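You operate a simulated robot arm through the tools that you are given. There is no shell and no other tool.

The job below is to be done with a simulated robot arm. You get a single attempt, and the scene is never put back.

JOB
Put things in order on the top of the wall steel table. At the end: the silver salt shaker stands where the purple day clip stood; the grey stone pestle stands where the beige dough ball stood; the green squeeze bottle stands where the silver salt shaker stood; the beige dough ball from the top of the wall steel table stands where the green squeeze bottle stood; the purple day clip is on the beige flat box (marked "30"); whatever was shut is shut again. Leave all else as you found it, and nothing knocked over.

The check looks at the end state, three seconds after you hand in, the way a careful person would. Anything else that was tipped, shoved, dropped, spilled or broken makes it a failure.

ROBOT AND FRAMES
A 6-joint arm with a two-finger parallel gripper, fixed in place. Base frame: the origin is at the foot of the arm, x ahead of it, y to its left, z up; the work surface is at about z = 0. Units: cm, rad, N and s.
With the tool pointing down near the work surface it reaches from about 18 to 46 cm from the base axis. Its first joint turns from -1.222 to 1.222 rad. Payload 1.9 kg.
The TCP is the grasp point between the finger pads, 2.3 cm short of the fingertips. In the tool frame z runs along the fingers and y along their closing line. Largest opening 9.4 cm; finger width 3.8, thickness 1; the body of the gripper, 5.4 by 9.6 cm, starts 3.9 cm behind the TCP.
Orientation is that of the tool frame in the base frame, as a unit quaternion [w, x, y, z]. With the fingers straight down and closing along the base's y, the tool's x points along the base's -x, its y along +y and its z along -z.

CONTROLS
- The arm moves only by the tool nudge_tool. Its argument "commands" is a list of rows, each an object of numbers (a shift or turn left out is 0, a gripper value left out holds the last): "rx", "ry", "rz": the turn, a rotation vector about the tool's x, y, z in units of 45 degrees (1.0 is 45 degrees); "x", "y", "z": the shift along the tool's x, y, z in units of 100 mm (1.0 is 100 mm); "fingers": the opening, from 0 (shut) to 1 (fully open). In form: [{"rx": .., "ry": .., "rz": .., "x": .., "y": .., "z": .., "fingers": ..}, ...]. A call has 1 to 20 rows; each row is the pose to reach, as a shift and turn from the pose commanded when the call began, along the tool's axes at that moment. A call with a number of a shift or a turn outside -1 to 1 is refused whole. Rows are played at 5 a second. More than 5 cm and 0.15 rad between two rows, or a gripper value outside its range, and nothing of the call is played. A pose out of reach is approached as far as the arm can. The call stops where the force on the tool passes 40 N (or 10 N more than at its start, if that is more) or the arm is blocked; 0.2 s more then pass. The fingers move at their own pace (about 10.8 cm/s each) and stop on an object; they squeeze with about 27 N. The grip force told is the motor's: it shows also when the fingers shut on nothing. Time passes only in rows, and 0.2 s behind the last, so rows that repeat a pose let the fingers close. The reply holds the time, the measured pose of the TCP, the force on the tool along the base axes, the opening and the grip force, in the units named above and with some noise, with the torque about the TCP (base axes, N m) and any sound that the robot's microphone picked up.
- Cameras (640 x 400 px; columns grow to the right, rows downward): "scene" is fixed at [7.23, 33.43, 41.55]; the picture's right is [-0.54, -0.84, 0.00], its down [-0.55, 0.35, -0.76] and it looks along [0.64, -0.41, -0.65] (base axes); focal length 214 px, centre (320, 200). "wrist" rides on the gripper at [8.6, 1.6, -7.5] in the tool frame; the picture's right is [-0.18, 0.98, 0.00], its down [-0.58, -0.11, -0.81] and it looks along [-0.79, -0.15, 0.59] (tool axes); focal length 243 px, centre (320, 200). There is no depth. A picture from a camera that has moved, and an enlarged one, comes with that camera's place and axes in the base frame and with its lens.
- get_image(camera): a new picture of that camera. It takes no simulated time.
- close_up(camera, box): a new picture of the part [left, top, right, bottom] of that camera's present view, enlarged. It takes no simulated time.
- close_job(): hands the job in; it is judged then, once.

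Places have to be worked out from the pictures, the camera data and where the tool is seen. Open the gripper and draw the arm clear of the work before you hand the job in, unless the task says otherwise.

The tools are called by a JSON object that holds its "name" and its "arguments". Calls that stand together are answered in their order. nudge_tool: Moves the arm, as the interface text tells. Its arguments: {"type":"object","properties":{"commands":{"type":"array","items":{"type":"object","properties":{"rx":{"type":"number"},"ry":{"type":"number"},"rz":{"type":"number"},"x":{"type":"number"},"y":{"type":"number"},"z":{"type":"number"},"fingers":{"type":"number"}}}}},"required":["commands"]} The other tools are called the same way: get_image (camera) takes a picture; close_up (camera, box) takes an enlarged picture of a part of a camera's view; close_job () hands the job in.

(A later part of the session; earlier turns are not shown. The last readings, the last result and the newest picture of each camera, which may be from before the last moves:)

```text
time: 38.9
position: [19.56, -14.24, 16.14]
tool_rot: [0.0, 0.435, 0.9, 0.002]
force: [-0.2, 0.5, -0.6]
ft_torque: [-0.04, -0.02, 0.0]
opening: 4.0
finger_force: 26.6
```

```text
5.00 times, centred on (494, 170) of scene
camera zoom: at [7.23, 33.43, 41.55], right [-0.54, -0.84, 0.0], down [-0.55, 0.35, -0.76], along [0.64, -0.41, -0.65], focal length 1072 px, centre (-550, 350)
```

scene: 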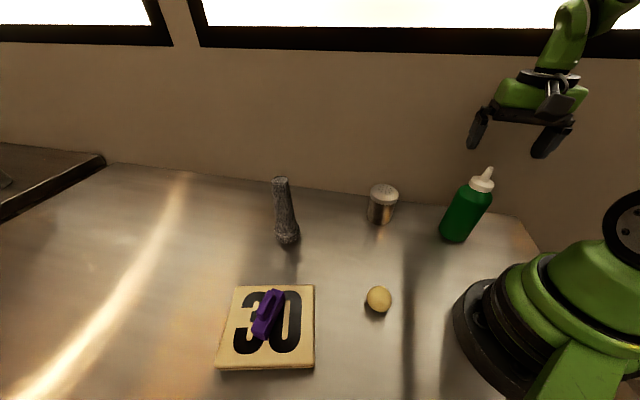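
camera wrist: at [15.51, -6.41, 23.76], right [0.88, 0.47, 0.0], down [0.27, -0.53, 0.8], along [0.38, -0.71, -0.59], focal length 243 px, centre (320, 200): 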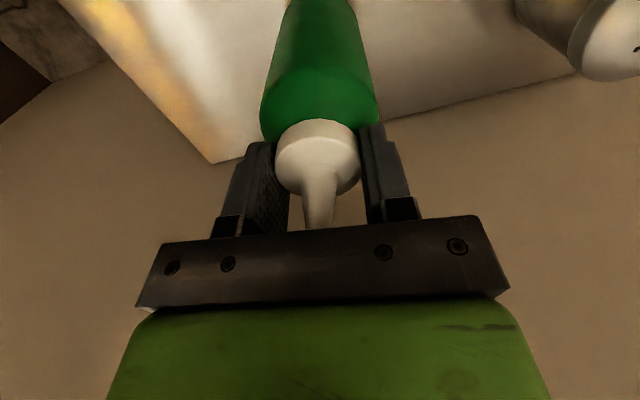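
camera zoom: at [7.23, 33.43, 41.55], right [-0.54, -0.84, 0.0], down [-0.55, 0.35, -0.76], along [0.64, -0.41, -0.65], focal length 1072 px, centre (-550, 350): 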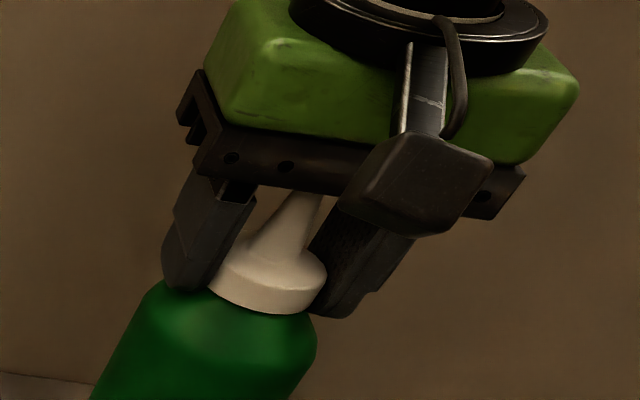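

The fingers hold the cap at 4.0 cm and 26.6 N, with the bottle's place at (19.56, -14.24) and grasp z 16.14. I'll lift 2 cm gently and check that it hangs straight.

{"name": "nudge_tool", "arguments": {"commands": [{"z": -0.03, "fingers": 0}, {"z": -0.08, "fingers": 0}, {"z": -0.14, "fingers": 0}, {"z": -0.2, "fingers": 0}, {"z": -0.2, "fingers": 0}, {"z": -0.2, "fingers": 0}]}}

{"name": "get_image", "arguments": {"camera": "scene"}}

{"name": "get_image", "arguments": {"camera": "wrist"}}

```text
time: 40.3
position: [19.47, -14.19, 18.22]
tool_rot: [0.001, 0.435, 0.9, 0.002]
force: [0.5, -0.2, -3.1]
ft_torque: [-0.05, -0.02, 0.03]
opening: 3.98
finger_force: 26.7
```

```text
taken
```

scene: 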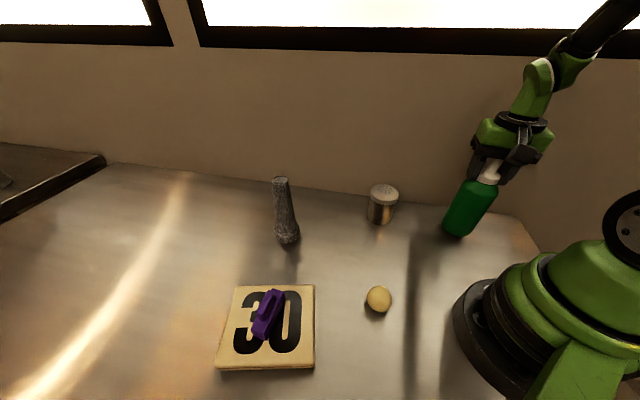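

```text
taken
camera wrist: at [15.47, -6.37, 25.78], right [0.88, 0.47, 0.0], down [0.27, -0.53, 0.8], along [0.38, -0.71, -0.59], focal length 243 px, centre (320, 200)
```

wrist: 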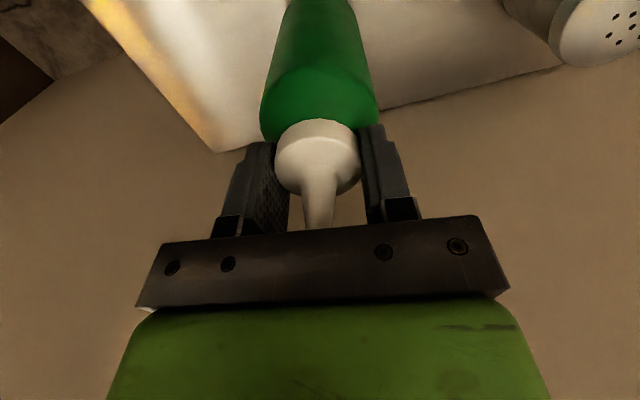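

The bottle hangs straight and doesn't slip, at about 3 N. I'll lift it 4 cm more and carry it by an inner route, well clear of the shaker and above the dough ball.

{"name": "nudge_tool", "arguments": {"commands": [{"z": -0.15, "fingers": 0}, {"z": -0.3, "fingers": 0}, {"x": 0.05, "y": 0.05, "z": -0.4, "fingers": 0}, {"x": 0.17, "y": 0.17, "z": -0.4, "fingers": 0}, {"x": 0.3, "y": 0.3, "z": -0.4, "fingers": 0}, {"x": 0.43, "y": 0.43, "z": -0.4, "fingers": 0}, {"x": 0.56, "y": 0.57, "z": -0.4, "fingers": 0}, {"x": 0.69, "y": 0.7, "z": -0.4, "fingers": 0}, {"x": 0.8, "y": 0.81, "z": -0.4, "fingers": 0}, {"x": 0.862, "y": 0.874, "z": -0.4, "fingers": 0}, {"x": 0.862, "y": 0.874, "z": -0.4, "fingers": 0}]}}

{"name": "get_image", "arguments": {"camera": "scene"}}

```text
time: 42.7
position: [20.98, -1.95, 22.32]
tool_rot: [0.001, 0.436, 0.9, 0.002]
force: [-0.2, -0.3, -3.3]
ft_torque: [0.01, -0.02, -0.05]
opening: 3.98
finger_force: 27.3
```

```text
taken
```

scene: 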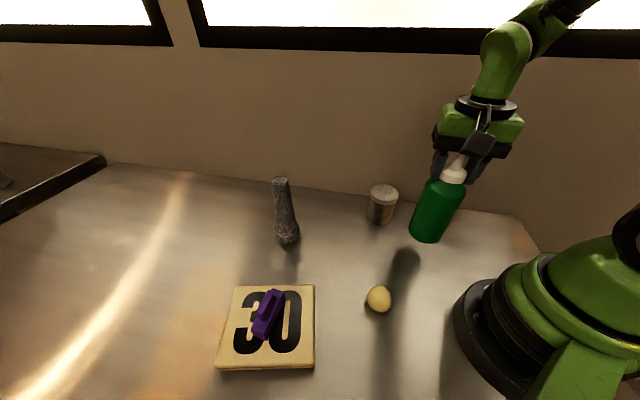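

Still steady. I'll carry on toward the shaker's old place at (30.92, 11.31).

{"name": "nudge_tool", "arguments": {"commands": [{"x": 0.03, "y": 0.1, "fingers": 0}, {"x": 0.07, "y": 0.26, "fingers": 0}, {"x": 0.11, "y": 0.42, "fingers": 0}, {"x": 0.15, "y": 0.58, "fingers": 0}, {"x": 0.19, "y": 0.74, "fingers": 0}, {"x": 0.23, "y": 0.88, "fingers": 0}, {"x": 0.24, "y": 0.92, "fingers": 0}, {"x": 0.24, "y": 0.92, "fingers": 0}]}}

{"name": "nudge_tool", "arguments": {"commands": [{"x": 0.03, "y": 0.1, "fingers": 0}, {"x": 0.07, "y": 0.25, "fingers": 0}, {"x": 0.11, "y": 0.4, "fingers": 0}, {"x": 0.15, "y": 0.55, "fingers": 0}, {"x": 0.17, "y": 0.65, "fingers": 0}, {"x": 0.18, "y": 0.68, "fingers": 0}, {"x": 0.18, "y": 0.68, "fingers": 0}]}}

```text
time: 44.5
position: [26.75, 5.66, 22.24]
tool_rot: [0.0, 0.436, 0.9, 0.002]
force: [0.0, 0.0, -3.6]
ft_torque: [-0.02, 0.04, -0.02]
opening: 3.97
finger_force: 26.9
```

```text
time: 46.1
position: [31.01, 11.35, 22.39]
tool_rot: [0.0, 0.435, 0.9, 0.003]
force: [0.1, 0.5, -3.1]
ft_torque: [0.0, -0.03, -0.01]
opening: 3.99
finger_force: 27.0
```

I'm over the target at (31.0, 11.35). I'll lower 5.75 of the 6.0 cm lifted, slowing toward the end.

{"name": "nudge_tool", "arguments": {"commands": [{"z": 0.1, "fingers": 0}, {"z": 0.22, "fingers": 0}, {"z": 0.34, "fingers": 0}, {"z": 0.44, "fingers": 0}, {"z": 0.51, "fingers": 0}, {"z": 0.55, "fingers": 0}, {"z": 0.575, "fingers": 0}, {"z": 0.575, "fingers": 0}]}}

{"name": "get_image", "arguments": {"camera": "scene"}}

```text
time: 47.9
position: [30.93, 11.34, 16.45]
tool_rot: [0.0, 0.436, 0.9, 0.002]
force: [0.2, 0.5, -2.7]
ft_torque: [-0.02, -0.01, -0.01]
opening: 3.97
finger_force: 27.0
```

```text
taken
```

scene: 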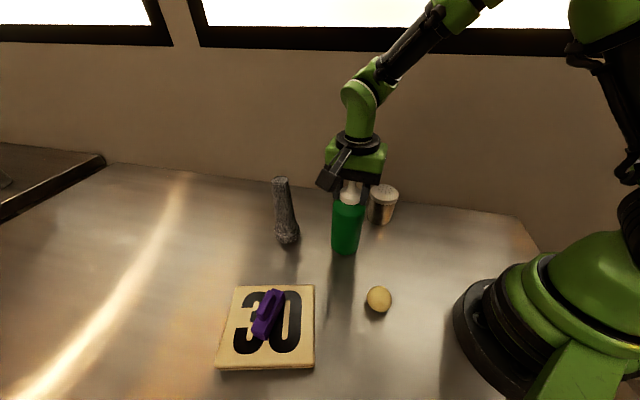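

The bottle is just above the table and still hanging at -2.7 N. I'll lower 1.5 mm in small steps and read the force.

{"name": "nudge_tool", "arguments": {"commands": [{"z": 0.005, "fingers": 0}, {"z": 0.01, "fingers": 0}, {"z": 0.015, "fingers": 0}, {"z": 0.015, "fingers": 0}]}}

```text
time: 48.9
position: [31.03, 11.3, 16.39]
tool_rot: [-0.001, 0.435, 0.9, 0.002]
force: [0.6, -0.9, -3.7]
ft_torque: [-0.01, -0.03, -0.01]
opening: 3.99
finger_force: 26.6
```

{"name": "nudge_tool", "arguments": {"commands": [{"z": 0.005, "fingers": 0}, {"z": 0.01, "fingers": 0}, {"z": 0.015, "fingers": 0}, {"z": 0.015, "fingers": 0}]}}

```text
time: 49.9
position: [31.03, 11.33, 16.23]
tool_rot: [0.0, 0.435, 0.9, 0.002]
force: [-0.2, 0.2, -2.8]
ft_torque: [-0.07, 0.0, -0.03]
opening: 3.96
finger_force: 27.2
```

There's still no contact at the depth I lifted from, so I'll continue in half-millimetre steps.

{"name": "nudge_tool", "arguments": {"commands": [{"z": 0.005, "fingers": 0}, {"z": 0.01, "fingers": 0}, {"z": 0.01, "fingers": 0}]}}

```text
time: 50.7
position: [31.01, 11.32, 16.17]
tool_rot: [0.0, 0.435, 0.9, 0.003]
force: [1.7, -2.7, 8.7]
ft_torque: [-0.23, 0.04, 0.08]
opening: 3.96
finger_force: 27.1
```

Contact at 8.7 N. I'll relax half a millimetre and open the fingers gradually.

{"name": "nudge_tool", "arguments": {"commands": [{"z": -0.005, "fingers": 0}, {"z": -0.005, "fingers": 0}, {"z": -0.005, "fingers": 0.5}, {"z": -0.005, "fingers": 0.65}, {"z": -0.005, "fingers": 0.9}, {"z": -0.005, "fingers": 1}, {"z": -0.005, "fingers": 1}]}}

{"name": "get_image", "arguments": {"camera": "wrist"}}

{"name": "get_image", "arguments": {"camera": "scene"}}

```text
time: 52.3
position: [30.87, 11.46, 16.21]
tool_rot: [-0.001, 0.435, 0.9, 0.004]
force: [0.4, -0.1, 0.9]
ft_torque: [0.03, 0.02, 0.0]
opening: 9.39
finger_force: 0.1
```

```text
taken
camera wrist: at [26.94, 19.08, 23.76], right [0.88, 0.47, 0.0], down [0.27, -0.53, 0.8], along [0.38, -0.71, -0.59], focal length 243 px, centre (320, 200)
```

wrist: 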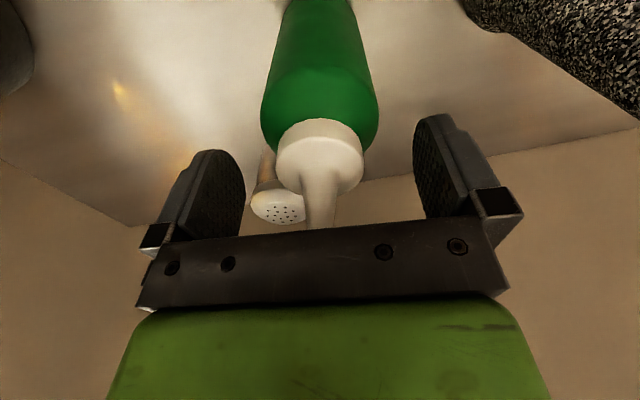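

```text
taken
```

scene: 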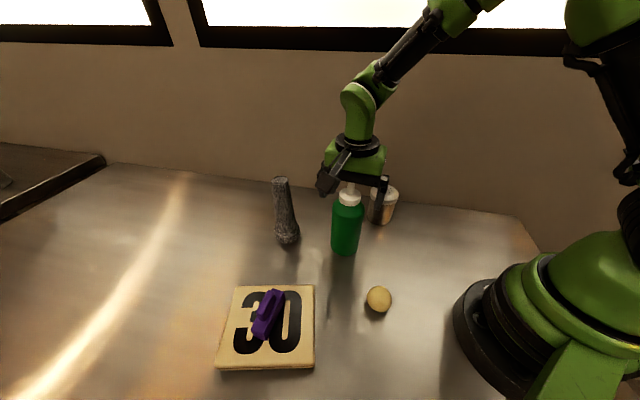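

The bottle stands in the shaker's old place, free of the fingers. I'll back straight up above the nozzle.

{"name": "nudge_tool", "arguments": {"commands": [{"z": -0.08, "fingers": 1}, {"z": -0.25, "fingers": 1}, {"z": -0.45, "fingers": 1}, {"z": -0.65, "fingers": 1}, {"z": -0.85, "fingers": 1}, {"z": -1.0, "fingers": 1}, {"z": -1.0, "fingers": 1}]}}

{"name": "get_image", "arguments": {"camera": "scene"}}

```text
time: 53.9
position: [30.95, 11.1, 26.25]
tool_rot: [0.001, 0.435, 0.9, 0.002]
force: [0.2, -0.5, 0.2]
ft_torque: [-0.02, 0.0, 0.01]
opening: 9.38
finger_force: 0.0
```

```text
taken
```

scene: 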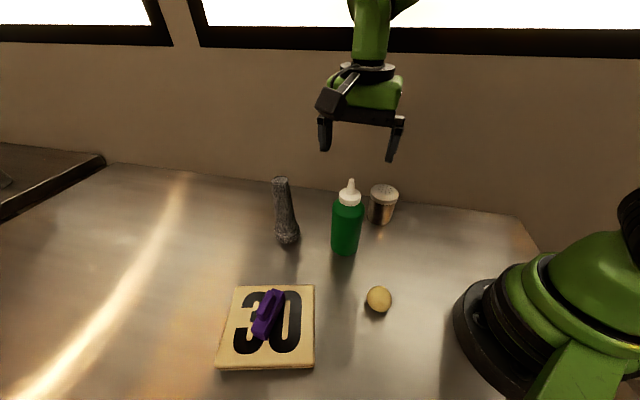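

The bottle is upright and in place. I'll move over the dough ball near (16.7, 14.5), staying high first and then coming lower.

{"name": "nudge_tool", "arguments": {"commands": [{"x": 0.12, "y": -0.1, "fingers": 1}, {"x": 0.28, "y": -0.22, "fingers": 1}, {"x": 0.44, "y": -0.35, "fingers": 1}, {"x": 0.6, "y": -0.47, "fingers": 1}, {"x": 0.7, "y": -0.55, "fingers": 1}, {"x": 0.7, "y": -0.55, "fingers": 1}]}}

{"name": "nudge_tool", "arguments": {"commands": [{"x": 0.12, "y": -0.09, "z": 0.15, "fingers": 1}, {"x": 0.24, "y": -0.19, "z": 0.3, "fingers": 1}, {"x": 0.36, "y": -0.28, "z": 0.5, "fingers": 1}, {"x": 0.45, "y": -0.355, "z": 0.7, "fingers": 1}, {"x": 0.45, "y": -0.355, "z": 0.85, "fingers": 1}, {"x": 0.45, "y": -0.355, "z": 0.85, "fingers": 1}]}}

{"name": "get_image", "arguments": {"camera": "wrist"}}

{"name": "get_image", "arguments": {"camera": "scene"}}

```text
time: 55.3
position: [22.25, 13.33, 26.24]
tool_rot: [0.0, 0.435, 0.9, 0.003]
force: [0.3, -0.2, 0.6]
ft_torque: [-0.02, -0.01, -0.04]
opening: 9.39
finger_force: 0.0
```

```text
time: 56.7
position: [16.67, 14.67, 17.67]
tool_rot: [0.0, 0.435, 0.9, 0.002]
force: [-0.2, -0.2, -0.2]
ft_torque: [0.01, 0.02, -0.01]
opening: 9.38
finger_force: 0.0
```

```text
taken
camera wrist: at [12.72, 22.39, 25.19], right [0.89, 0.47, 0.0], down [0.27, -0.53, 0.8], along [0.38, -0.71, -0.59], focal length 243 px, centre (320, 200)
```

wrist: 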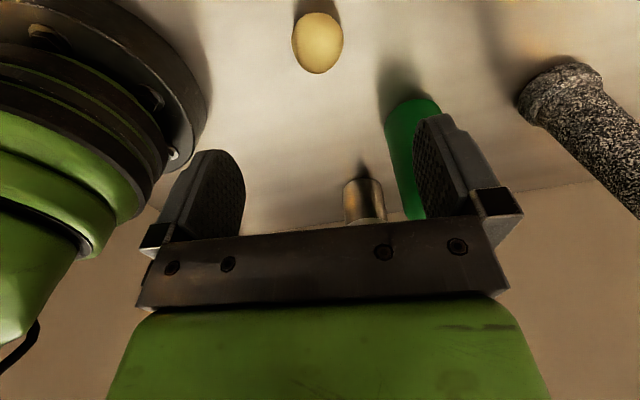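

```text
taken
```

scene: 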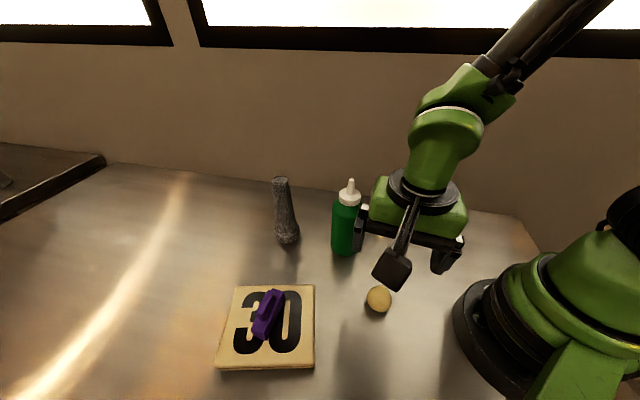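

The ball is on the tool axis to within about 2 mm, 4.4 cm wide, and the base is well clear of the fingers. I'll lower to z≈8 and check again.

{"name": "nudge_tool", "arguments": {"commands": [{"y": -0.01, "z": 0.2, "fingers": 1}, {"y": -0.01, "z": 0.4, "fingers": 1}, {"y": -0.01, "z": 0.6, "fingers": 1}, {"y": -0.01, "z": 0.8, "fingers": 1}, {"y": -0.01, "z": 0.95, "fingers": 1}, {"y": -0.01, "z": 0.95, "fingers": 1}]}}

{"name": "get_image", "arguments": {"camera": "wrist"}}

{"name": "get_image", "arguments": {"camera": "scene"}}

```text
time: 58.1
position: [16.65, 14.81, 8.15]
tool_rot: [0.0, 0.435, 0.9, 0.003]
force: [-0.2, -0.4, 0.9]
ft_torque: [0.03, 0.04, 0.0]
opening: 9.37
finger_force: 0.1
```

```text
taken
camera wrist: at [12.68, 22.53, 15.79], right [0.88, 0.47, 0.0], down [0.27, -0.53, 0.8], along [0.38, -0.71, -0.59], focal length 243 px, centre (320, 200)
```

wrist: 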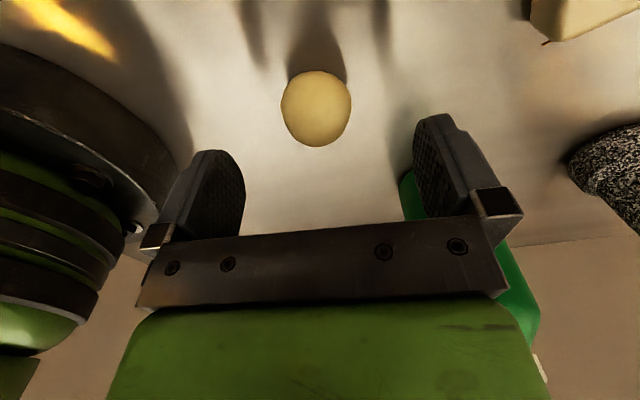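

```text
taken
```

scene: 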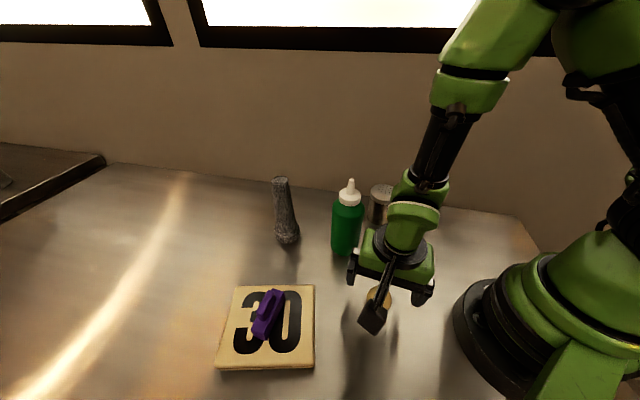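

The ball is about 2.5 mm off toward -y of the tool. I'll correct that, lower to z≈2.8, and close gently in stages since it's dough.

{"name": "nudge_tool", "arguments": {"commands": [{"y": -0.02, "z": 0.15, "fingers": 1}, {"y": -0.022, "z": 0.3, "fingers": 1}, {"y": -0.022, "z": 0.43, "fingers": 1}, {"y": -0.022, "z": 0.51, "fingers": 1}, {"y": -0.022, "z": 0.535, "fingers": 1}, {"y": -0.022, "z": 0.535, "fingers": 0.7}, {"y": -0.022, "z": 0.535, "fingers": 0.5}, {"y": -0.022, "z": 0.535, "fingers": 0.5}]}}

{"name": "get_image", "arguments": {"camera": "wrist"}}

```text
time: 59.9
position: [16.44, 14.58, 2.88]
tool_rot: [0.0, 0.435, 0.9, 0.002]
force: [0.6, 0.2, 0.5]
ft_torque: [-0.02, 0.0, 0.02]
opening: 4.7
finger_force: 0.0
```

```text
taken
camera wrist: at [12.48, 22.26, 10.44], right [0.88, 0.47, 0.0], down [0.27, -0.53, 0.8], along [0.38, -0.71, -0.59], focal length 243 px, centre (320, 200)
```

wrist: 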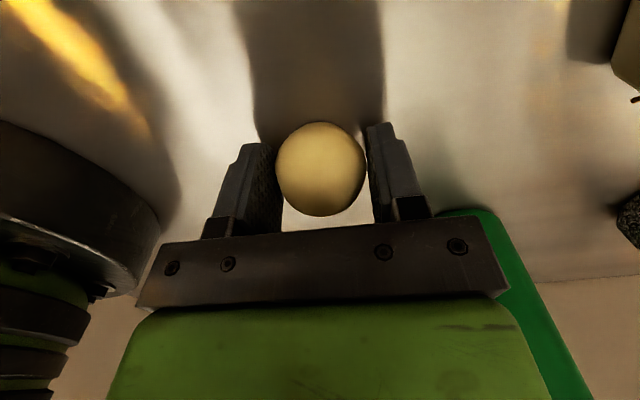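

The ball is centred between the fingers at 4.7 cm. I'll close a bit more and watch the grip force.

{"name": "nudge_tool", "arguments": {"commands": [{"fingers": 0.46}, {"fingers": 0.42}, {"fingers": 0.42}]}}

```text
time: 60.7
position: [16.48, 14.4, 2.86]
tool_rot: [0.0, 0.435, 0.9, 0.002]
force: [0.3, -0.5, -0.5]
ft_torque: [-0.01, -0.01, 0.01]
opening: 4.47
finger_force: 26.7
```

The ball is held at 4.47 cm and didn't deform; its place was (16.48, 14.45) with grasp z 2.87. I'll lift 7 cm and check.

{"name": "nudge_tool", "arguments": {"commands": [{"z": -0.05, "fingers": 0.4}, {"z": -0.2, "fingers": 0.4}, {"z": -0.4, "fingers": 0.4}, {"z": -0.6, "fingers": 0.4}, {"z": -0.7, "fingers": 0.4}, {"z": -0.7, "fingers": 0.4}]}}

{"name": "get_image", "arguments": {"camera": "wrist"}}

```text
time: 62.1
position: [16.43, 14.69, 9.91]
tool_rot: [0.0, 0.436, 0.9, 0.002]
force: [0.1, 0.8, -0.4]
ft_torque: [0.0, 0.03, -0.01]
opening: 4.46
finger_force: 26.9
```

```text
taken
camera wrist: at [12.34, 22.31, 17.49], right [0.88, 0.47, 0.0], down [0.27, -0.53, 0.8], along [0.38, -0.71, -0.59], focal length 243 px, centre (320, 200)
```

wrist: 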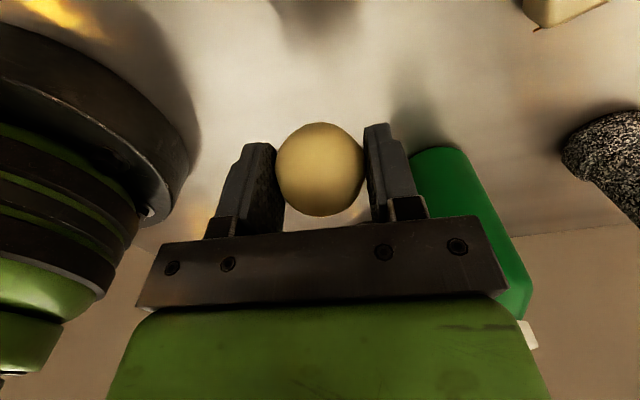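

The ball is held. I'll carry it on an outer arc via (20.5, 7) and (22.5, -2), which keeps at least 18 cm from the base axis and stays clear of the bottle and shaker.

{"name": "nudge_tool", "arguments": {"commands": [{"x": -0.12, "y": -0.02, "fingers": 0.4}, {"x": -0.3, "y": -0.05, "fingers": 0.4}, {"x": -0.48, "y": -0.08, "fingers": 0.4}, {"x": -0.66, "y": -0.12, "fingers": 0.4}, {"x": -0.83, "y": -0.147, "fingers": 0.4}, {"x": -0.83, "y": -0.147, "fingers": 0.4}]}}

{"name": "nudge_tool", "arguments": {"commands": [{"x": -0.12, "y": -0.06, "fingers": 0.4}, {"x": -0.3, "y": -0.14, "fingers": 0.4}, {"x": -0.48, "y": -0.23, "fingers": 0.4}, {"x": -0.66, "y": -0.32, "fingers": 0.4}, {"x": -0.83, "y": -0.4, "fingers": 0.4}, {"x": -0.83, "y": -0.4, "fingers": 0.4}]}}

{"name": "get_image", "arguments": {"camera": "scene"}}

```text
time: 63.5
position: [20.42, 7.14, 9.93]
tool_rot: [0.0, 0.435, 0.9, 0.002]
force: [0.1, 0.4, -0.8]
ft_torque: [0.0, -0.03, -0.01]
opening: 4.43
finger_force: 27.4
```

```text
time: 64.9
position: [22.66, -1.9, 9.76]
tool_rot: [0.001, 0.436, 0.9, 0.003]
force: [-0.9, 0.3, -0.7]
ft_torque: [0.04, -0.04, 0.0]
opening: 4.44
finger_force: 27.1
```

```text
taken
```

scene: 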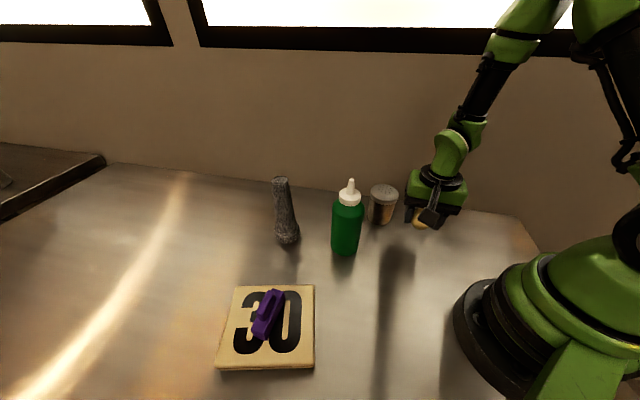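

All is well so far. I'll continue to above the bottle's old place at (19.55, -14.25).

{"name": "nudge_tool", "arguments": {"commands": [{"x": -0.1, "y": -0.13, "fingers": 0.4}, {"x": -0.23, "y": -0.3, "fingers": 0.4}, {"x": -0.37, "y": -0.48, "fingers": 0.4}, {"x": -0.51, "y": -0.66, "fingers": 0.4}, {"x": -0.65, "y": -0.84, "fingers": 0.4}, {"x": -0.77, "y": -1.0, "fingers": 0.4}, {"x": -0.77, "y": -1.0, "fingers": 0.4}]}}

```text
time: 66.5
position: [19.4, -14.14, 9.65]
tool_rot: [0.0, 0.436, 0.9, 0.002]
force: [0.1, 0.8, -1.5]
ft_torque: [-0.02, -0.01, -0.02]
opening: 4.48
finger_force: 27.1
```

I'm over (19.4, -14.15). I'll lower 6.8 of the 7.0 cm lifted, then feel for the table.

{"name": "nudge_tool", "arguments": {"commands": [{"z": 0.15, "fingers": 0.4}, {"z": 0.3, "fingers": 0.4}, {"z": 0.45, "fingers": 0.4}, {"z": 0.57, "fingers": 0.4}, {"z": 0.65, "fingers": 0.4}, {"z": 0.68, "fingers": 0.4}, {"z": 0.68, "fingers": 0.4}]}}

{"name": "nudge_tool", "arguments": {"commands": [{"z": 0.005, "fingers": 0.4}, {"z": 0.01, "fingers": 0.4}, {"z": 0.015, "fingers": 0.4}, {"z": 0.015, "fingers": 0.4}]}}

```text
time: 68.1
position: [19.44, -14.27, 2.9]
tool_rot: [0.001, 0.434, 0.901, 0.003]
force: [0.6, 0.7, -0.7]
ft_torque: [0.04, 0.0, 0.01]
opening: 4.44
finger_force: 27.2
out of reach, approached as far as the arm can: row 4
```

```text
time: 69.1
position: [19.53, -14.16, 2.78]
tool_rot: [0.001, 0.435, 0.9, 0.003]
force: [-3.1, -0.1, 23.9]
ft_torque: [0.01, 0.08, -0.01]
opening: 4.44
finger_force: 27.0
```

The ball is pressing the table at about 24 N. I'll ease up in small steps until the load is light.

{"name": "nudge_tool", "arguments": {"commands": [{"z": -0.005, "fingers": 0.4}, {"z": -0.009, "fingers": 0.4}, {"z": -0.009, "fingers": 0.4}]}}

```text
time: 69.9
position: [19.34, -14.01, 2.79]
tool_rot: [-0.001, 0.436, 0.9, 0.002]
force: [-0.3, 0.1, -0.7]
ft_torque: [0.0, 0.01, 0.03]
opening: 4.44
finger_force: 26.9
```

The load is near zero, so the ball is just at the table. I'll open slowly and evenly.

{"name": "nudge_tool", "arguments": {"commands": [{"fingers": 0.49}, {"fingers": 0.52}, {"fingers": 0.6}, {"fingers": 0.75}, {"fingers": 1}, {"fingers": 1}]}}

{"name": "get_image", "arguments": {"camera": "wrist"}}

{"name": "get_image", "arguments": {"camera": "scene"}}

```text
time: 71.3
position: [19.38, -14.11, 2.85]
tool_rot: [-0.001, 0.436, 0.9, 0.003]
force: [0.1, 0.0, 0.6]
ft_torque: [-0.01, 0.0, 0.0]
opening: 9.4
finger_force: 0.0
```

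```text
taken
camera wrist: at [15.41, -6.35, 10.42], right [0.88, 0.47, 0.0], down [0.27, -0.53, 0.8], along [0.38, -0.71, -0.59], focal length 243 px, centre (320, 200)
```

wrist: 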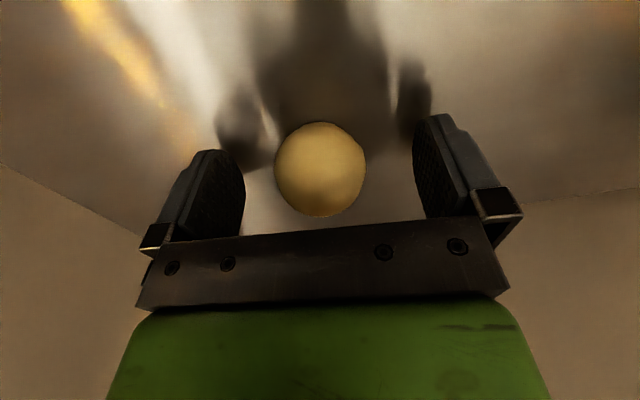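

```text
taken
```

scene: 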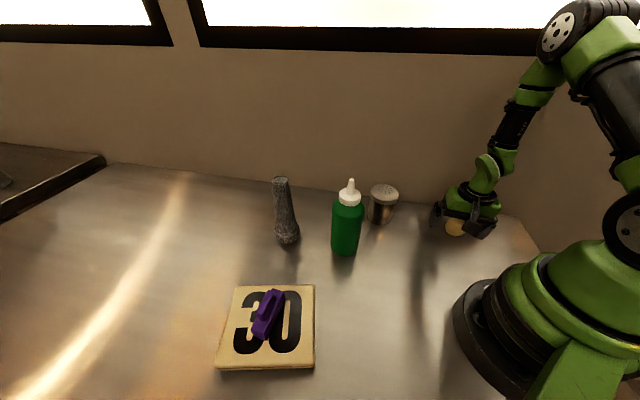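

The ball stays exactly where it was let go. I'll back straight up and recheck it.

{"name": "nudge_tool", "arguments": {"commands": [{"z": -0.06, "fingers": 1}, {"z": -0.2, "fingers": 1}, {"z": -0.4, "fingers": 1}, {"z": -0.6, "fingers": 1}, {"z": -0.8, "fingers": 1}, {"z": -1.0, "fingers": 1}, {"z": -1.0, "fingers": 1}]}}

{"name": "get_image", "arguments": {"camera": "wrist"}}

```text
time: 72.9
position: [19.41, -14.19, 12.84]
tool_rot: [0.001, 0.436, 0.9, 0.003]
force: [0.9, -0.3, -0.5]
ft_torque: [0.01, -0.02, -0.03]
opening: 9.4
finger_force: 0.1
```

```text
taken
camera wrist: at [15.45, -6.38, 20.45], right [0.88, 0.47, 0.0], down [0.27, -0.53, 0.8], along [0.38, -0.71, -0.59], focal length 243 px, centre (320, 200)
```

wrist: 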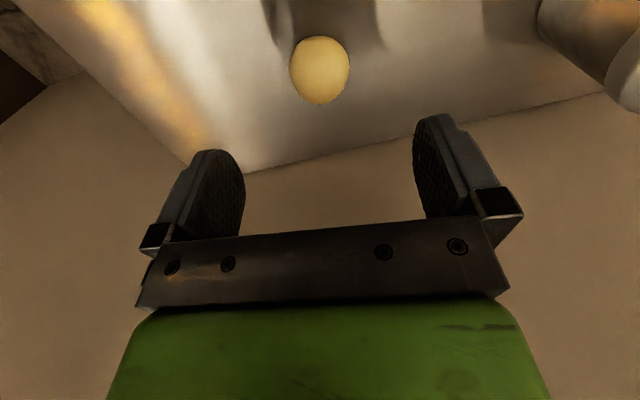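

The dough ball stays put in the bottle's old place. Next is the pestle, so I'll rise to where the fingertips clear everything and start turning the gripper to close tangentially at the pestle.

{"name": "nudge_tool", "arguments": {"commands": [{"z": -0.25, "fingers": 1}, {"z": -0.5, "fingers": 1}, {"z": -0.75, "fingers": 1}, {"z": -1.0, "fingers": 1}, {"z": -1.0, "fingers": 1}]}}

{"name": "nudge_tool", "arguments": {"commands": [{"z": -0.1, "rz": -0.15, "fingers": 1}, {"z": -0.15, "rz": -0.3, "fingers": 1}, {"z": -0.2, "rz": -0.45, "fingers": 1}, {"z": -0.2, "rz": -0.6, "fingers": 1}, {"z": -0.2, "rz": -0.6, "fingers": 1}]}}

{"name": "get_image", "arguments": {"camera": "scene"}}

```text
time: 74.1
position: [19.35, -14.03, 22.83]
tool_rot: [0.0, 0.435, 0.9, 0.003]
force: [-0.2, -0.5, -0.3]
ft_torque: [-0.01, -0.02, -0.01]
opening: 9.39
finger_force: 0.1
```

```text
time: 75.3
position: [19.35, -14.2, 24.79]
tool_rot: [0.0, 0.212, 0.977, 0.002]
force: [-0.3, -0.3, -0.3]
ft_torque: [0.0, 0.03, 0.03]
opening: 9.4
finger_force: 0.0
```

```text
taken
```

scene: 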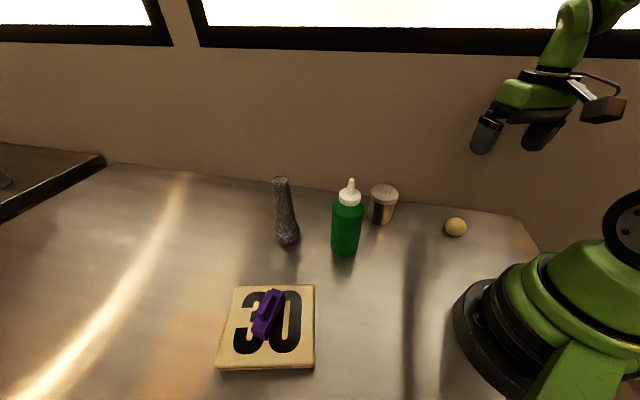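

The dough ball checks out at (19.3, -14.2). I'll move forward at z≈24.8 while turning further.

{"name": "nudge_tool", "arguments": {"commands": [{"y": 0.2, "rz": -0.12, "fingers": 1}, {"y": 0.4, "rz": -0.24, "fingers": 1}, {"y": 0.6, "rz": -0.36, "fingers": 1}, {"y": 0.8, "rz": -0.48, "fingers": 1}, {"y": 1.0, "rz": -0.6, "fingers": 1}, {"y": 1.0, "rz": -0.6, "fingers": 1}]}}

```text
time: 76.7
position: [23.45, -5.07, 24.89]
tool_rot: [0.002, -0.022, 1.0, 0.002]
force: [0.8, -0.1, 0.4]
ft_torque: [0.0, -0.01, -0.01]
opening: 9.41
finger_force: 0.1
```

Turn and position are as commanded. I'll continue toward the pestle's side of the table, still above everything.

{"name": "nudge_tool", "arguments": {"commands": [{"x": -0.09, "y": 0.19, "rz": -0.1, "fingers": 1}, {"x": -0.18, "y": 0.38, "rz": -0.2, "fingers": 1}, {"x": -0.27, "y": 0.57, "rz": -0.3, "fingers": 1}, {"x": -0.36, "y": 0.76, "rz": -0.42, "fingers": 1}, {"x": -0.45, "y": 0.94, "rz": -0.56, "fingers": 1}, {"x": -0.45, "y": 0.94, "rz": -0.56, "fingers": 1}]}}

{"name": "get_image", "arguments": {"camera": "wrist"}}

```text
time: 78.1
position: [27.74, 4.56, 25.05]
tool_rot: [0.001, -0.239, 0.971, 0.002]
force: [0.4, 0.6, -0.2]
ft_torque: [0.02, 0.01, 0.0]
opening: 9.41
finger_force: 0.0
```

```text
taken
camera wrist: at [19.34, 1.98, 32.57], right [-0.29, 0.96, 0.0], down [0.56, 0.17, 0.81], along [0.77, 0.24, -0.59], focal length 243 px, centre (320, 200)
```

wrist: 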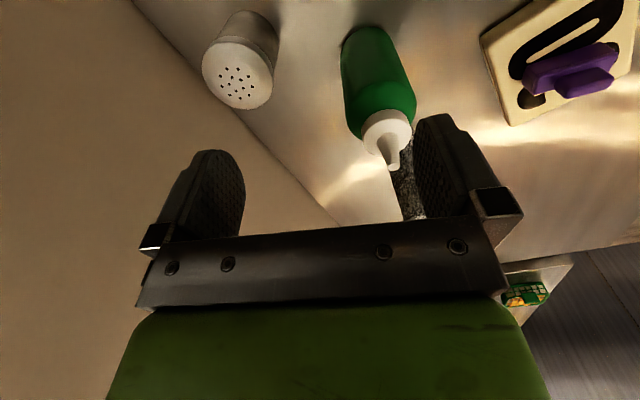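

The gripper is now at 117.6°, tangential at the pestle. I'll fly over the bottle with 3.7 cm clearance to r≈40 on the pestle's bearing and look.

{"name": "nudge_tool", "arguments": {"commands": [{"x": -0.13, "y": 0.09, "fingers": 1}, {"x": -0.27, "y": 0.18, "fingers": 1}, {"x": -0.4, "y": 0.27, "fingers": 1}, {"x": -0.54, "y": 0.36, "fingers": 1}, {"x": -0.66, "y": 0.445, "fingers": 1}, {"x": -0.66, "y": 0.445, "fingers": 1}]}}

{"name": "nudge_tool", "arguments": {"commands": [{"x": -0.13, "y": 0.09, "fingers": 1}, {"x": -0.27, "y": 0.18, "fingers": 1}, {"x": -0.4, "y": 0.27, "fingers": 1}, {"x": -0.54, "y": 0.36, "fingers": 1}, {"x": -0.66, "y": 0.445, "fingers": 1}, {"x": -0.66, "y": 0.445, "fingers": 1}]}}

{"name": "get_image", "arguments": {"camera": "wrist"}}

{"name": "get_image", "arguments": {"camera": "scene"}}

```text
time: 79.5
position: [31.46, 11.38, 25.08]
tool_rot: [0.001, -0.239, 0.971, 0.001]
force: [0.1, 0.1, 0.2]
ft_torque: [0.01, 0.02, -0.04]
opening: 9.4
finger_force: 0.0
```

```text
time: 80.9
position: [35.21, 18.53, 25.08]
tool_rot: [0.001, -0.238, 0.971, 0.003]
force: [-0.4, 0.3, -0.4]
ft_torque: [0.0, 0.01, 0.01]
opening: 9.41
finger_force: 0.1
```

```text
taken
camera wrist: at [26.92, 15.92, 32.59], right [-0.29, 0.96, 0.0], down [0.56, 0.17, 0.81], along [0.77, 0.24, -0.59], focal length 243 px, centre (320, 200)
```

wrist: 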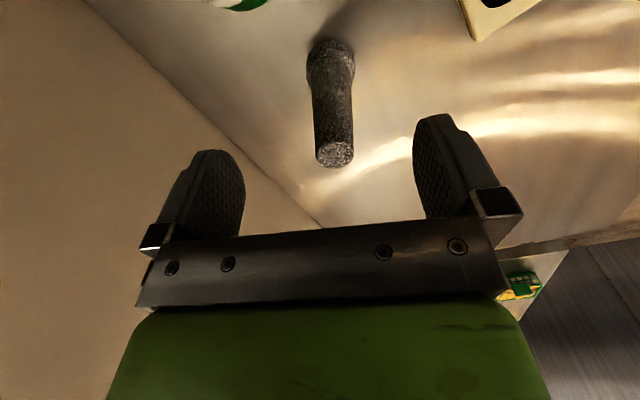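

```text
taken
```

scene: 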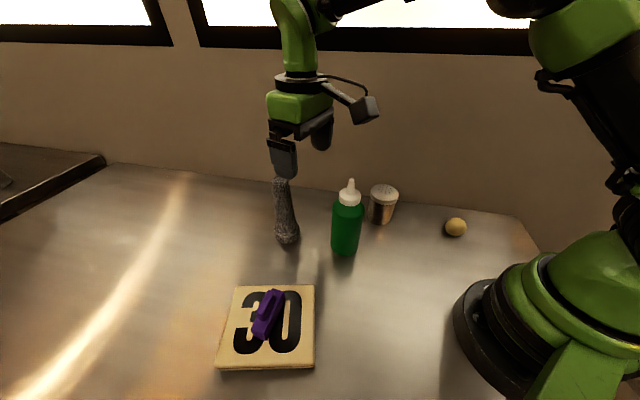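

The pestle works out to about (40.3, 21.5), 17.4 tall, 5.9 cm farther out and 0.3 cm to the tool's +y. I'll lower here first, where the bottle is clear, then move outward with the fingers straddling it.

{"name": "nudge_tool", "arguments": {"commands": [{"y": 0.014, "z": 0.2, "fingers": 1}, {"y": 0.028, "z": 0.4, "fingers": 1}, {"y": 0.028, "z": 0.6, "fingers": 1}, {"y": 0.028, "z": 0.8, "fingers": 1}, {"y": 0.028, "z": 0.9, "fingers": 1}, {"y": 0.028, "z": 0.9, "fingers": 1}]}}

{"name": "get_image", "arguments": {"camera": "wrist"}}

{"name": "get_image", "arguments": {"camera": "scene"}}

```text
time: 82.3
position: [35.13, 18.76, 15.89]
tool_rot: [0.001, -0.239, 0.971, 0.002]
force: [-0.1, -0.2, -0.9]
ft_torque: [0.01, -0.03, 0.0]
opening: 9.39
finger_force: 0.1
```

```text
taken
camera wrist: at [26.8, 16.19, 23.51], right [-0.29, 0.96, 0.0], down [0.56, 0.17, 0.81], along [0.77, 0.24, -0.59], focal length 243 px, centre (320, 200)
```

wrist: 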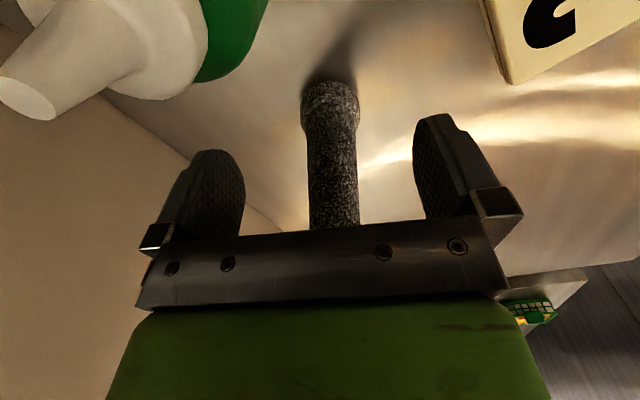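

```text
taken
```

scene: 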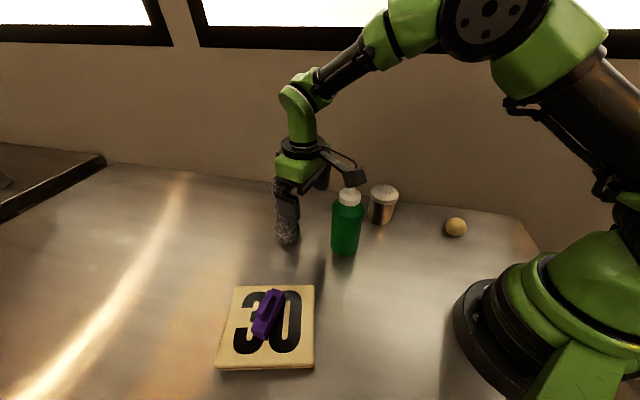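

Lateral alignment is spot on, with the shaft centred between the fingers, and 5.8 cm remains to go outward. I'll move out at z≈15.9 in small steps.

{"name": "nudge_tool", "arguments": {"commands": [{"x": -0.12, "fingers": 1}, {"x": -0.24, "fingers": 1}, {"x": -0.36, "fingers": 1}, {"x": -0.46, "fingers": 1}, {"x": -0.54, "fingers": 1}, {"x": -0.58, "fingers": 1}, {"x": -0.58, "fingers": 1}]}}

{"name": "get_image", "arguments": {"camera": "wrist"}}

{"name": "get_image", "arguments": {"camera": "scene"}}

```text
time: 83.9
position: [40.3, 21.41, 16.06]
tool_rot: [0.002, -0.239, 0.971, 0.003]
force: [0.0, 0.7, -1.0]
ft_torque: [-0.02, 0.01, -0.01]
opening: 9.38
finger_force: 0.1
```

```text
taken
camera wrist: at [31.97, 18.85, 23.54], right [-0.29, 0.96, 0.0], down [0.56, 0.17, 0.81], along [0.77, 0.24, -0.59], focal length 243 px, centre (320, 200)
```

wrist: 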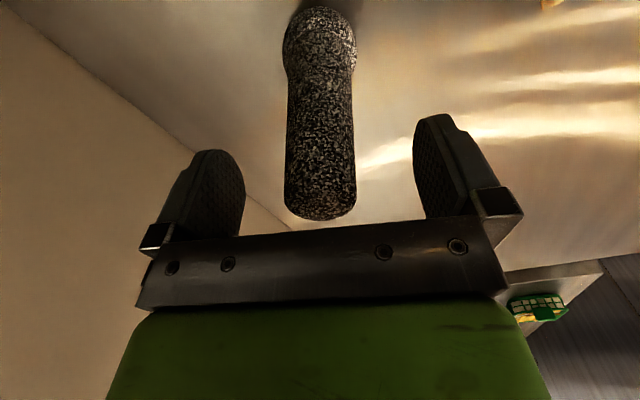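

```text
taken
```

scene: 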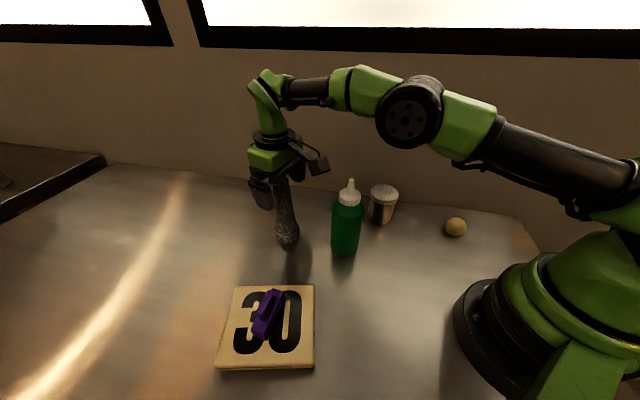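

It reached (40.3, 21.4) with the pestle centred. I'll lower to z≈14.3 and close on the shaft.

{"name": "nudge_tool", "arguments": {"commands": [{"z": 0.06, "fingers": 1}, {"z": 0.12, "fingers": 1}, {"z": 0.17, "fingers": 1}, {"z": 0.17, "fingers": 1}, {"z": 0.17, "fingers": 0.6}, {"z": 0.17, "fingers": 0.4}, {"z": 0.17, "fingers": 0}, {"z": 0.17, "fingers": 0}, {"z": 0.17, "fingers": 0}]}}

{"name": "get_image", "arguments": {"camera": "wrist"}}

{"name": "close_up", "arguments": {"camera": "scene", "box": [230, 130, 390, 260]}}

```text
time: 85.9
position: [40.24, 21.43, 14.41]
tool_rot: [0.001, -0.239, 0.971, 0.001]
force: [1.4, 0.1, -0.5]
ft_torque: [0.07, -0.15, -0.01]
opening: 3.69
finger_force: 27.4
```

```text
taken
camera wrist: at [31.95, 18.86, 21.89], right [-0.29, 0.96, 0.0], down [0.56, 0.17, 0.81], along [0.77, 0.24, -0.59], focal length 243 px, centre (320, 200)
```

wrist: 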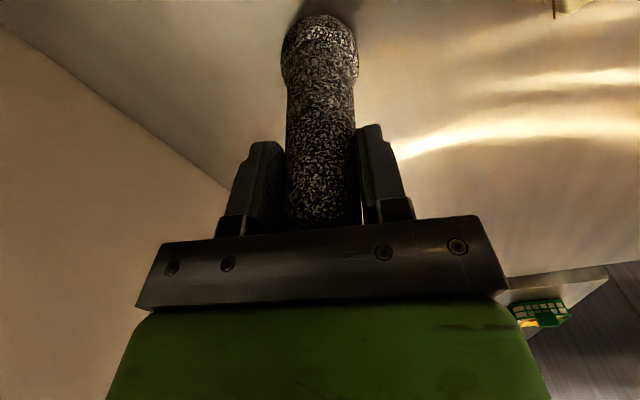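

```text
3.08 times, centred on (310, 195) of scene
camera zoom: at [7.23, 33.43, 41.55], right [-0.54, -0.84, 0.0], down [-0.55, 0.35, -0.76], along [0.64, -0.41, -0.65], focal length 660 px, centre (351, 215)
```

zoom: 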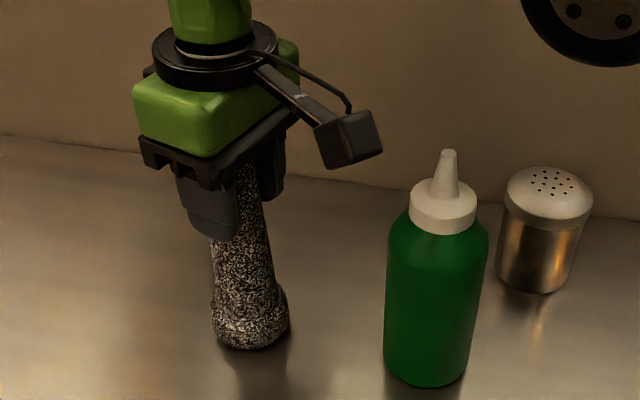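

The pestle is gripped at 3.69 cm, and the bottle is untouched. I'll lift 2 cm and check that it hangs straight.

{"name": "nudge_tool", "arguments": {"commands": [{"z": -0.03, "fingers": 0}, {"z": -0.08, "fingers": 0}, {"z": -0.14, "fingers": 0}, {"z": -0.2, "fingers": 0}, {"z": -0.2, "fingers": 0}]}}

{"name": "get_image", "arguments": {"camera": "wrist"}}

{"name": "get_image", "arguments": {"camera": "scene"}}

```text
time: 87.1
position: [40.27, 21.41, 16.37]
tool_rot: [0.002, -0.239, 0.971, 0.002]
force: [-0.8, 0.6, -3.4]
ft_torque: [0.0, 0.04, 0.04]
opening: 3.67
finger_force: 27.0
```

```text
taken
camera wrist: at [31.93, 18.75, 23.92], right [-0.29, 0.96, 0.0], down [0.56, 0.17, 0.81], along [0.77, 0.24, -0.59], focal length 243 px, centre (320, 200)
```

wrist: 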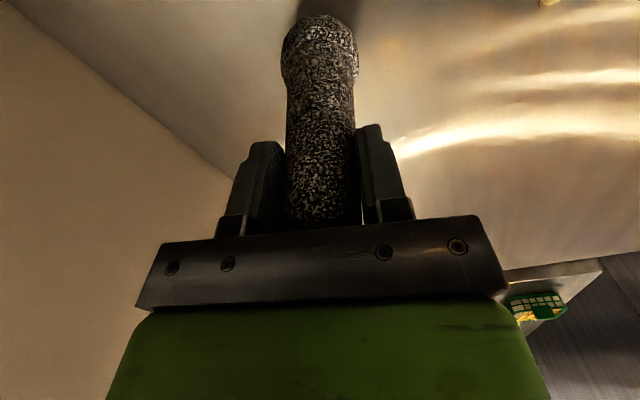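

```text
taken
```

scene: 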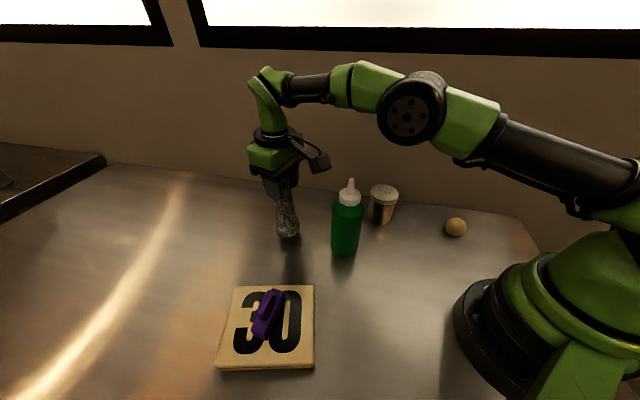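

The pestle hangs straight and holds firmly at 3.4 N. I'll bring it inward and up on a route away from the bottle, passing above the box corner.

{"name": "nudge_tool", "arguments": {"commands": [{"x": 0.06, "y": 0.04, "z": -0.08, "fingers": 0}, {"x": 0.16, "y": 0.14, "z": -0.18, "fingers": 0}, {"x": 0.28, "y": 0.27, "z": -0.28, "fingers": 0}, {"x": 0.4, "y": 0.4, "z": -0.36, "fingers": 0}, {"x": 0.52, "y": 0.54, "z": -0.4, "fingers": 0}, {"x": 0.63, "y": 0.66, "z": -0.4, "fingers": 0}, {"x": 0.678, "y": 0.704, "z": -0.4, "fingers": 0}, {"x": 0.678, "y": 0.704, "z": -0.4, "fingers": 0}]}}

{"name": "get_image", "arguments": {"camera": "scene"}}

```text
time: 88.9
position: [30.95, 24.64, 20.29]
tool_rot: [0.001, -0.239, 0.971, 0.002]
force: [-0.8, 0.2, -3.4]
ft_torque: [0.0, 0.04, 0.0]
opening: 3.69
finger_force: 27.1
```

```text
taken
```

scene: 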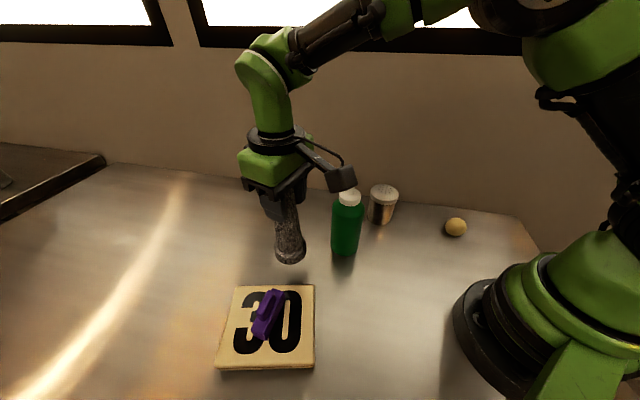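

On track. Next leg goes to (22.5, 19.5), turning the gripper so the wrist camera swings away from the arm's base.

{"name": "nudge_tool", "arguments": {"commands": [{"x": 0.1, "y": -0.006, "rz": 0.1, "fingers": 0}, {"x": 0.24, "y": -0.015, "rz": 0.22, "fingers": 0}, {"x": 0.38, "y": -0.024, "rz": 0.34, "fingers": 0}, {"x": 0.52, "y": -0.033, "rz": 0.46, "fingers": 0}, {"x": 0.66, "y": -0.042, "rz": 0.58, "fingers": 0}, {"x": 0.8, "y": -0.051, "rz": 0.7, "fingers": 0}, {"x": 0.92, "y": -0.059, "rz": 0.82, "fingers": 0}, {"x": 0.987, "y": -0.063, "rz": 0.9, "fingers": 0}, {"x": 0.987, "y": -0.063, "rz": 0.9, "fingers": 0}]}}

{"name": "get_image", "arguments": {"camera": "scene"}}

```text
time: 90.9
position: [22.44, 19.31, 20.41]
tool_rot: [0.001, 0.114, 0.994, 0.002]
force: [-0.9, -0.5, -2.9]
ft_torque: [0.05, 0.01, -0.02]
opening: 3.66
finger_force: 26.6
```

```text
taken
```

scene: 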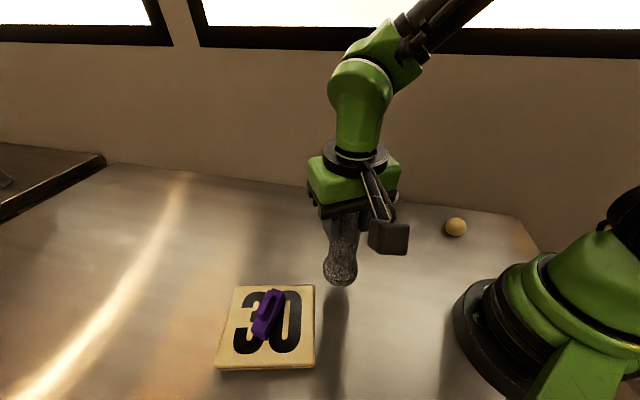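

At (22.4, 19.3) all is steady. I'll move to above the dough ball's old place at (16.5, 14.5).

{"name": "nudge_tool", "arguments": {"commands": [{"x": 0.06, "y": -0.08, "fingers": 0}, {"x": 0.15, "y": -0.2, "fingers": 0}, {"x": 0.25, "y": -0.32, "fingers": 0}, {"x": 0.34, "y": -0.44, "fingers": 0}, {"x": 0.43, "y": -0.55, "fingers": 0}, {"x": 0.472, "y": -0.605, "fingers": 0}, {"x": 0.472, "y": -0.605, "fingers": 0}]}}

{"name": "get_image", "arguments": {"camera": "scene"}}

{"name": "get_image", "arguments": {"camera": "wrist"}}

```text
time: 92.5
position: [16.68, 14.52, 20.44]
tool_rot: [0.001, 0.112, 0.994, 0.002]
force: [0.0, -0.1, -3.2]
ft_torque: [0.0, 0.01, -0.02]
opening: 3.67
finger_force: 27.5
```

```text
taken
```

scene: 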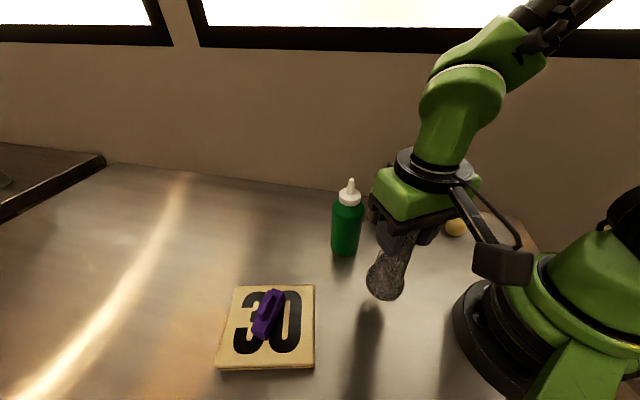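

```text
taken
camera wrist: at [8.6, 17.96, 27.88], right [0.4, 0.92, 0.01], down [0.54, -0.24, 0.81], along [0.74, -0.32, -0.59], focal length 243 px, centre (320, 200)
```

wrist: 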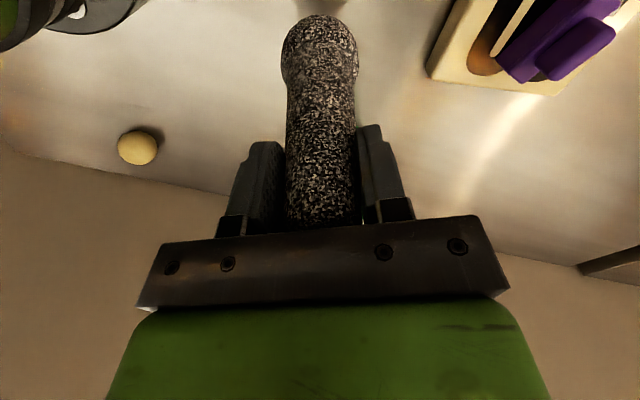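

I'm over the place at (16.6, 14.5). I'll lower 5.75 of the 6.0 cm lifted, slowing at the end.

{"name": "nudge_tool", "arguments": {"commands": [{"z": 0.1, "fingers": 0}, {"z": 0.22, "fingers": 0}, {"z": 0.34, "fingers": 0}, {"z": 0.44, "fingers": 0}, {"z": 0.51, "fingers": 0}, {"z": 0.55, "fingers": 0}, {"z": 0.575, "fingers": 0}, {"z": 0.575, "fingers": 0}]}}

{"name": "nudge_tool", "arguments": {"commands": [{"z": 0.005, "fingers": 0}, {"z": 0.01, "fingers": 0}, {"z": 0.015, "fingers": 0}, {"z": 0.015, "fingers": 0}]}}

```text
time: 94.3
position: [16.63, 14.55, 14.64]
tool_rot: [0.001, 0.113, 0.994, 0.002]
force: [1.2, -0.6, -2.1]
ft_torque: [-0.01, 0.0, -0.02]
opening: 3.66
finger_force: 26.6
```

```text
time: 95.3
position: [16.54, 14.52, 14.39]
tool_rot: [0.001, 0.112, 0.994, 0.002]
force: [0.9, -0.1, -2.6]
ft_torque: [-0.02, 0.01, -0.01]
opening: 3.66
finger_force: 27.1
```

Still hanging at about -2.6 N. I'll continue down in half-millimetre steps.

{"name": "nudge_tool", "arguments": {"commands": [{"z": 0.005, "fingers": 0}, {"z": 0.01, "fingers": 0}, {"z": 0.01, "fingers": 0}]}}

```text
time: 96.1
position: [16.59, 14.59, 14.34]
tool_rot: [0.001, 0.112, 0.994, 0.003]
force: [2.1, -4.0, 18.8]
ft_torque: [-0.21, -0.33, -0.16]
opening: 3.64
finger_force: 26.5
```

Contact at about 19 N. I'll ease up half a millimetre at a time until the load is light.

{"name": "nudge_tool", "arguments": {"commands": [{"z": -0.003, "fingers": 0}, {"z": -0.006, "fingers": 0}, {"z": -0.006, "fingers": 0}]}}

```text
time: 96.9
position: [16.63, 14.69, 14.38]
tool_rot: [0.0, 0.112, 0.994, 0.002]
force: [1.4, -1.0, 1.1]
ft_torque: [0.02, -0.17, -0.03]
opening: 3.62
finger_force: 26.9
```

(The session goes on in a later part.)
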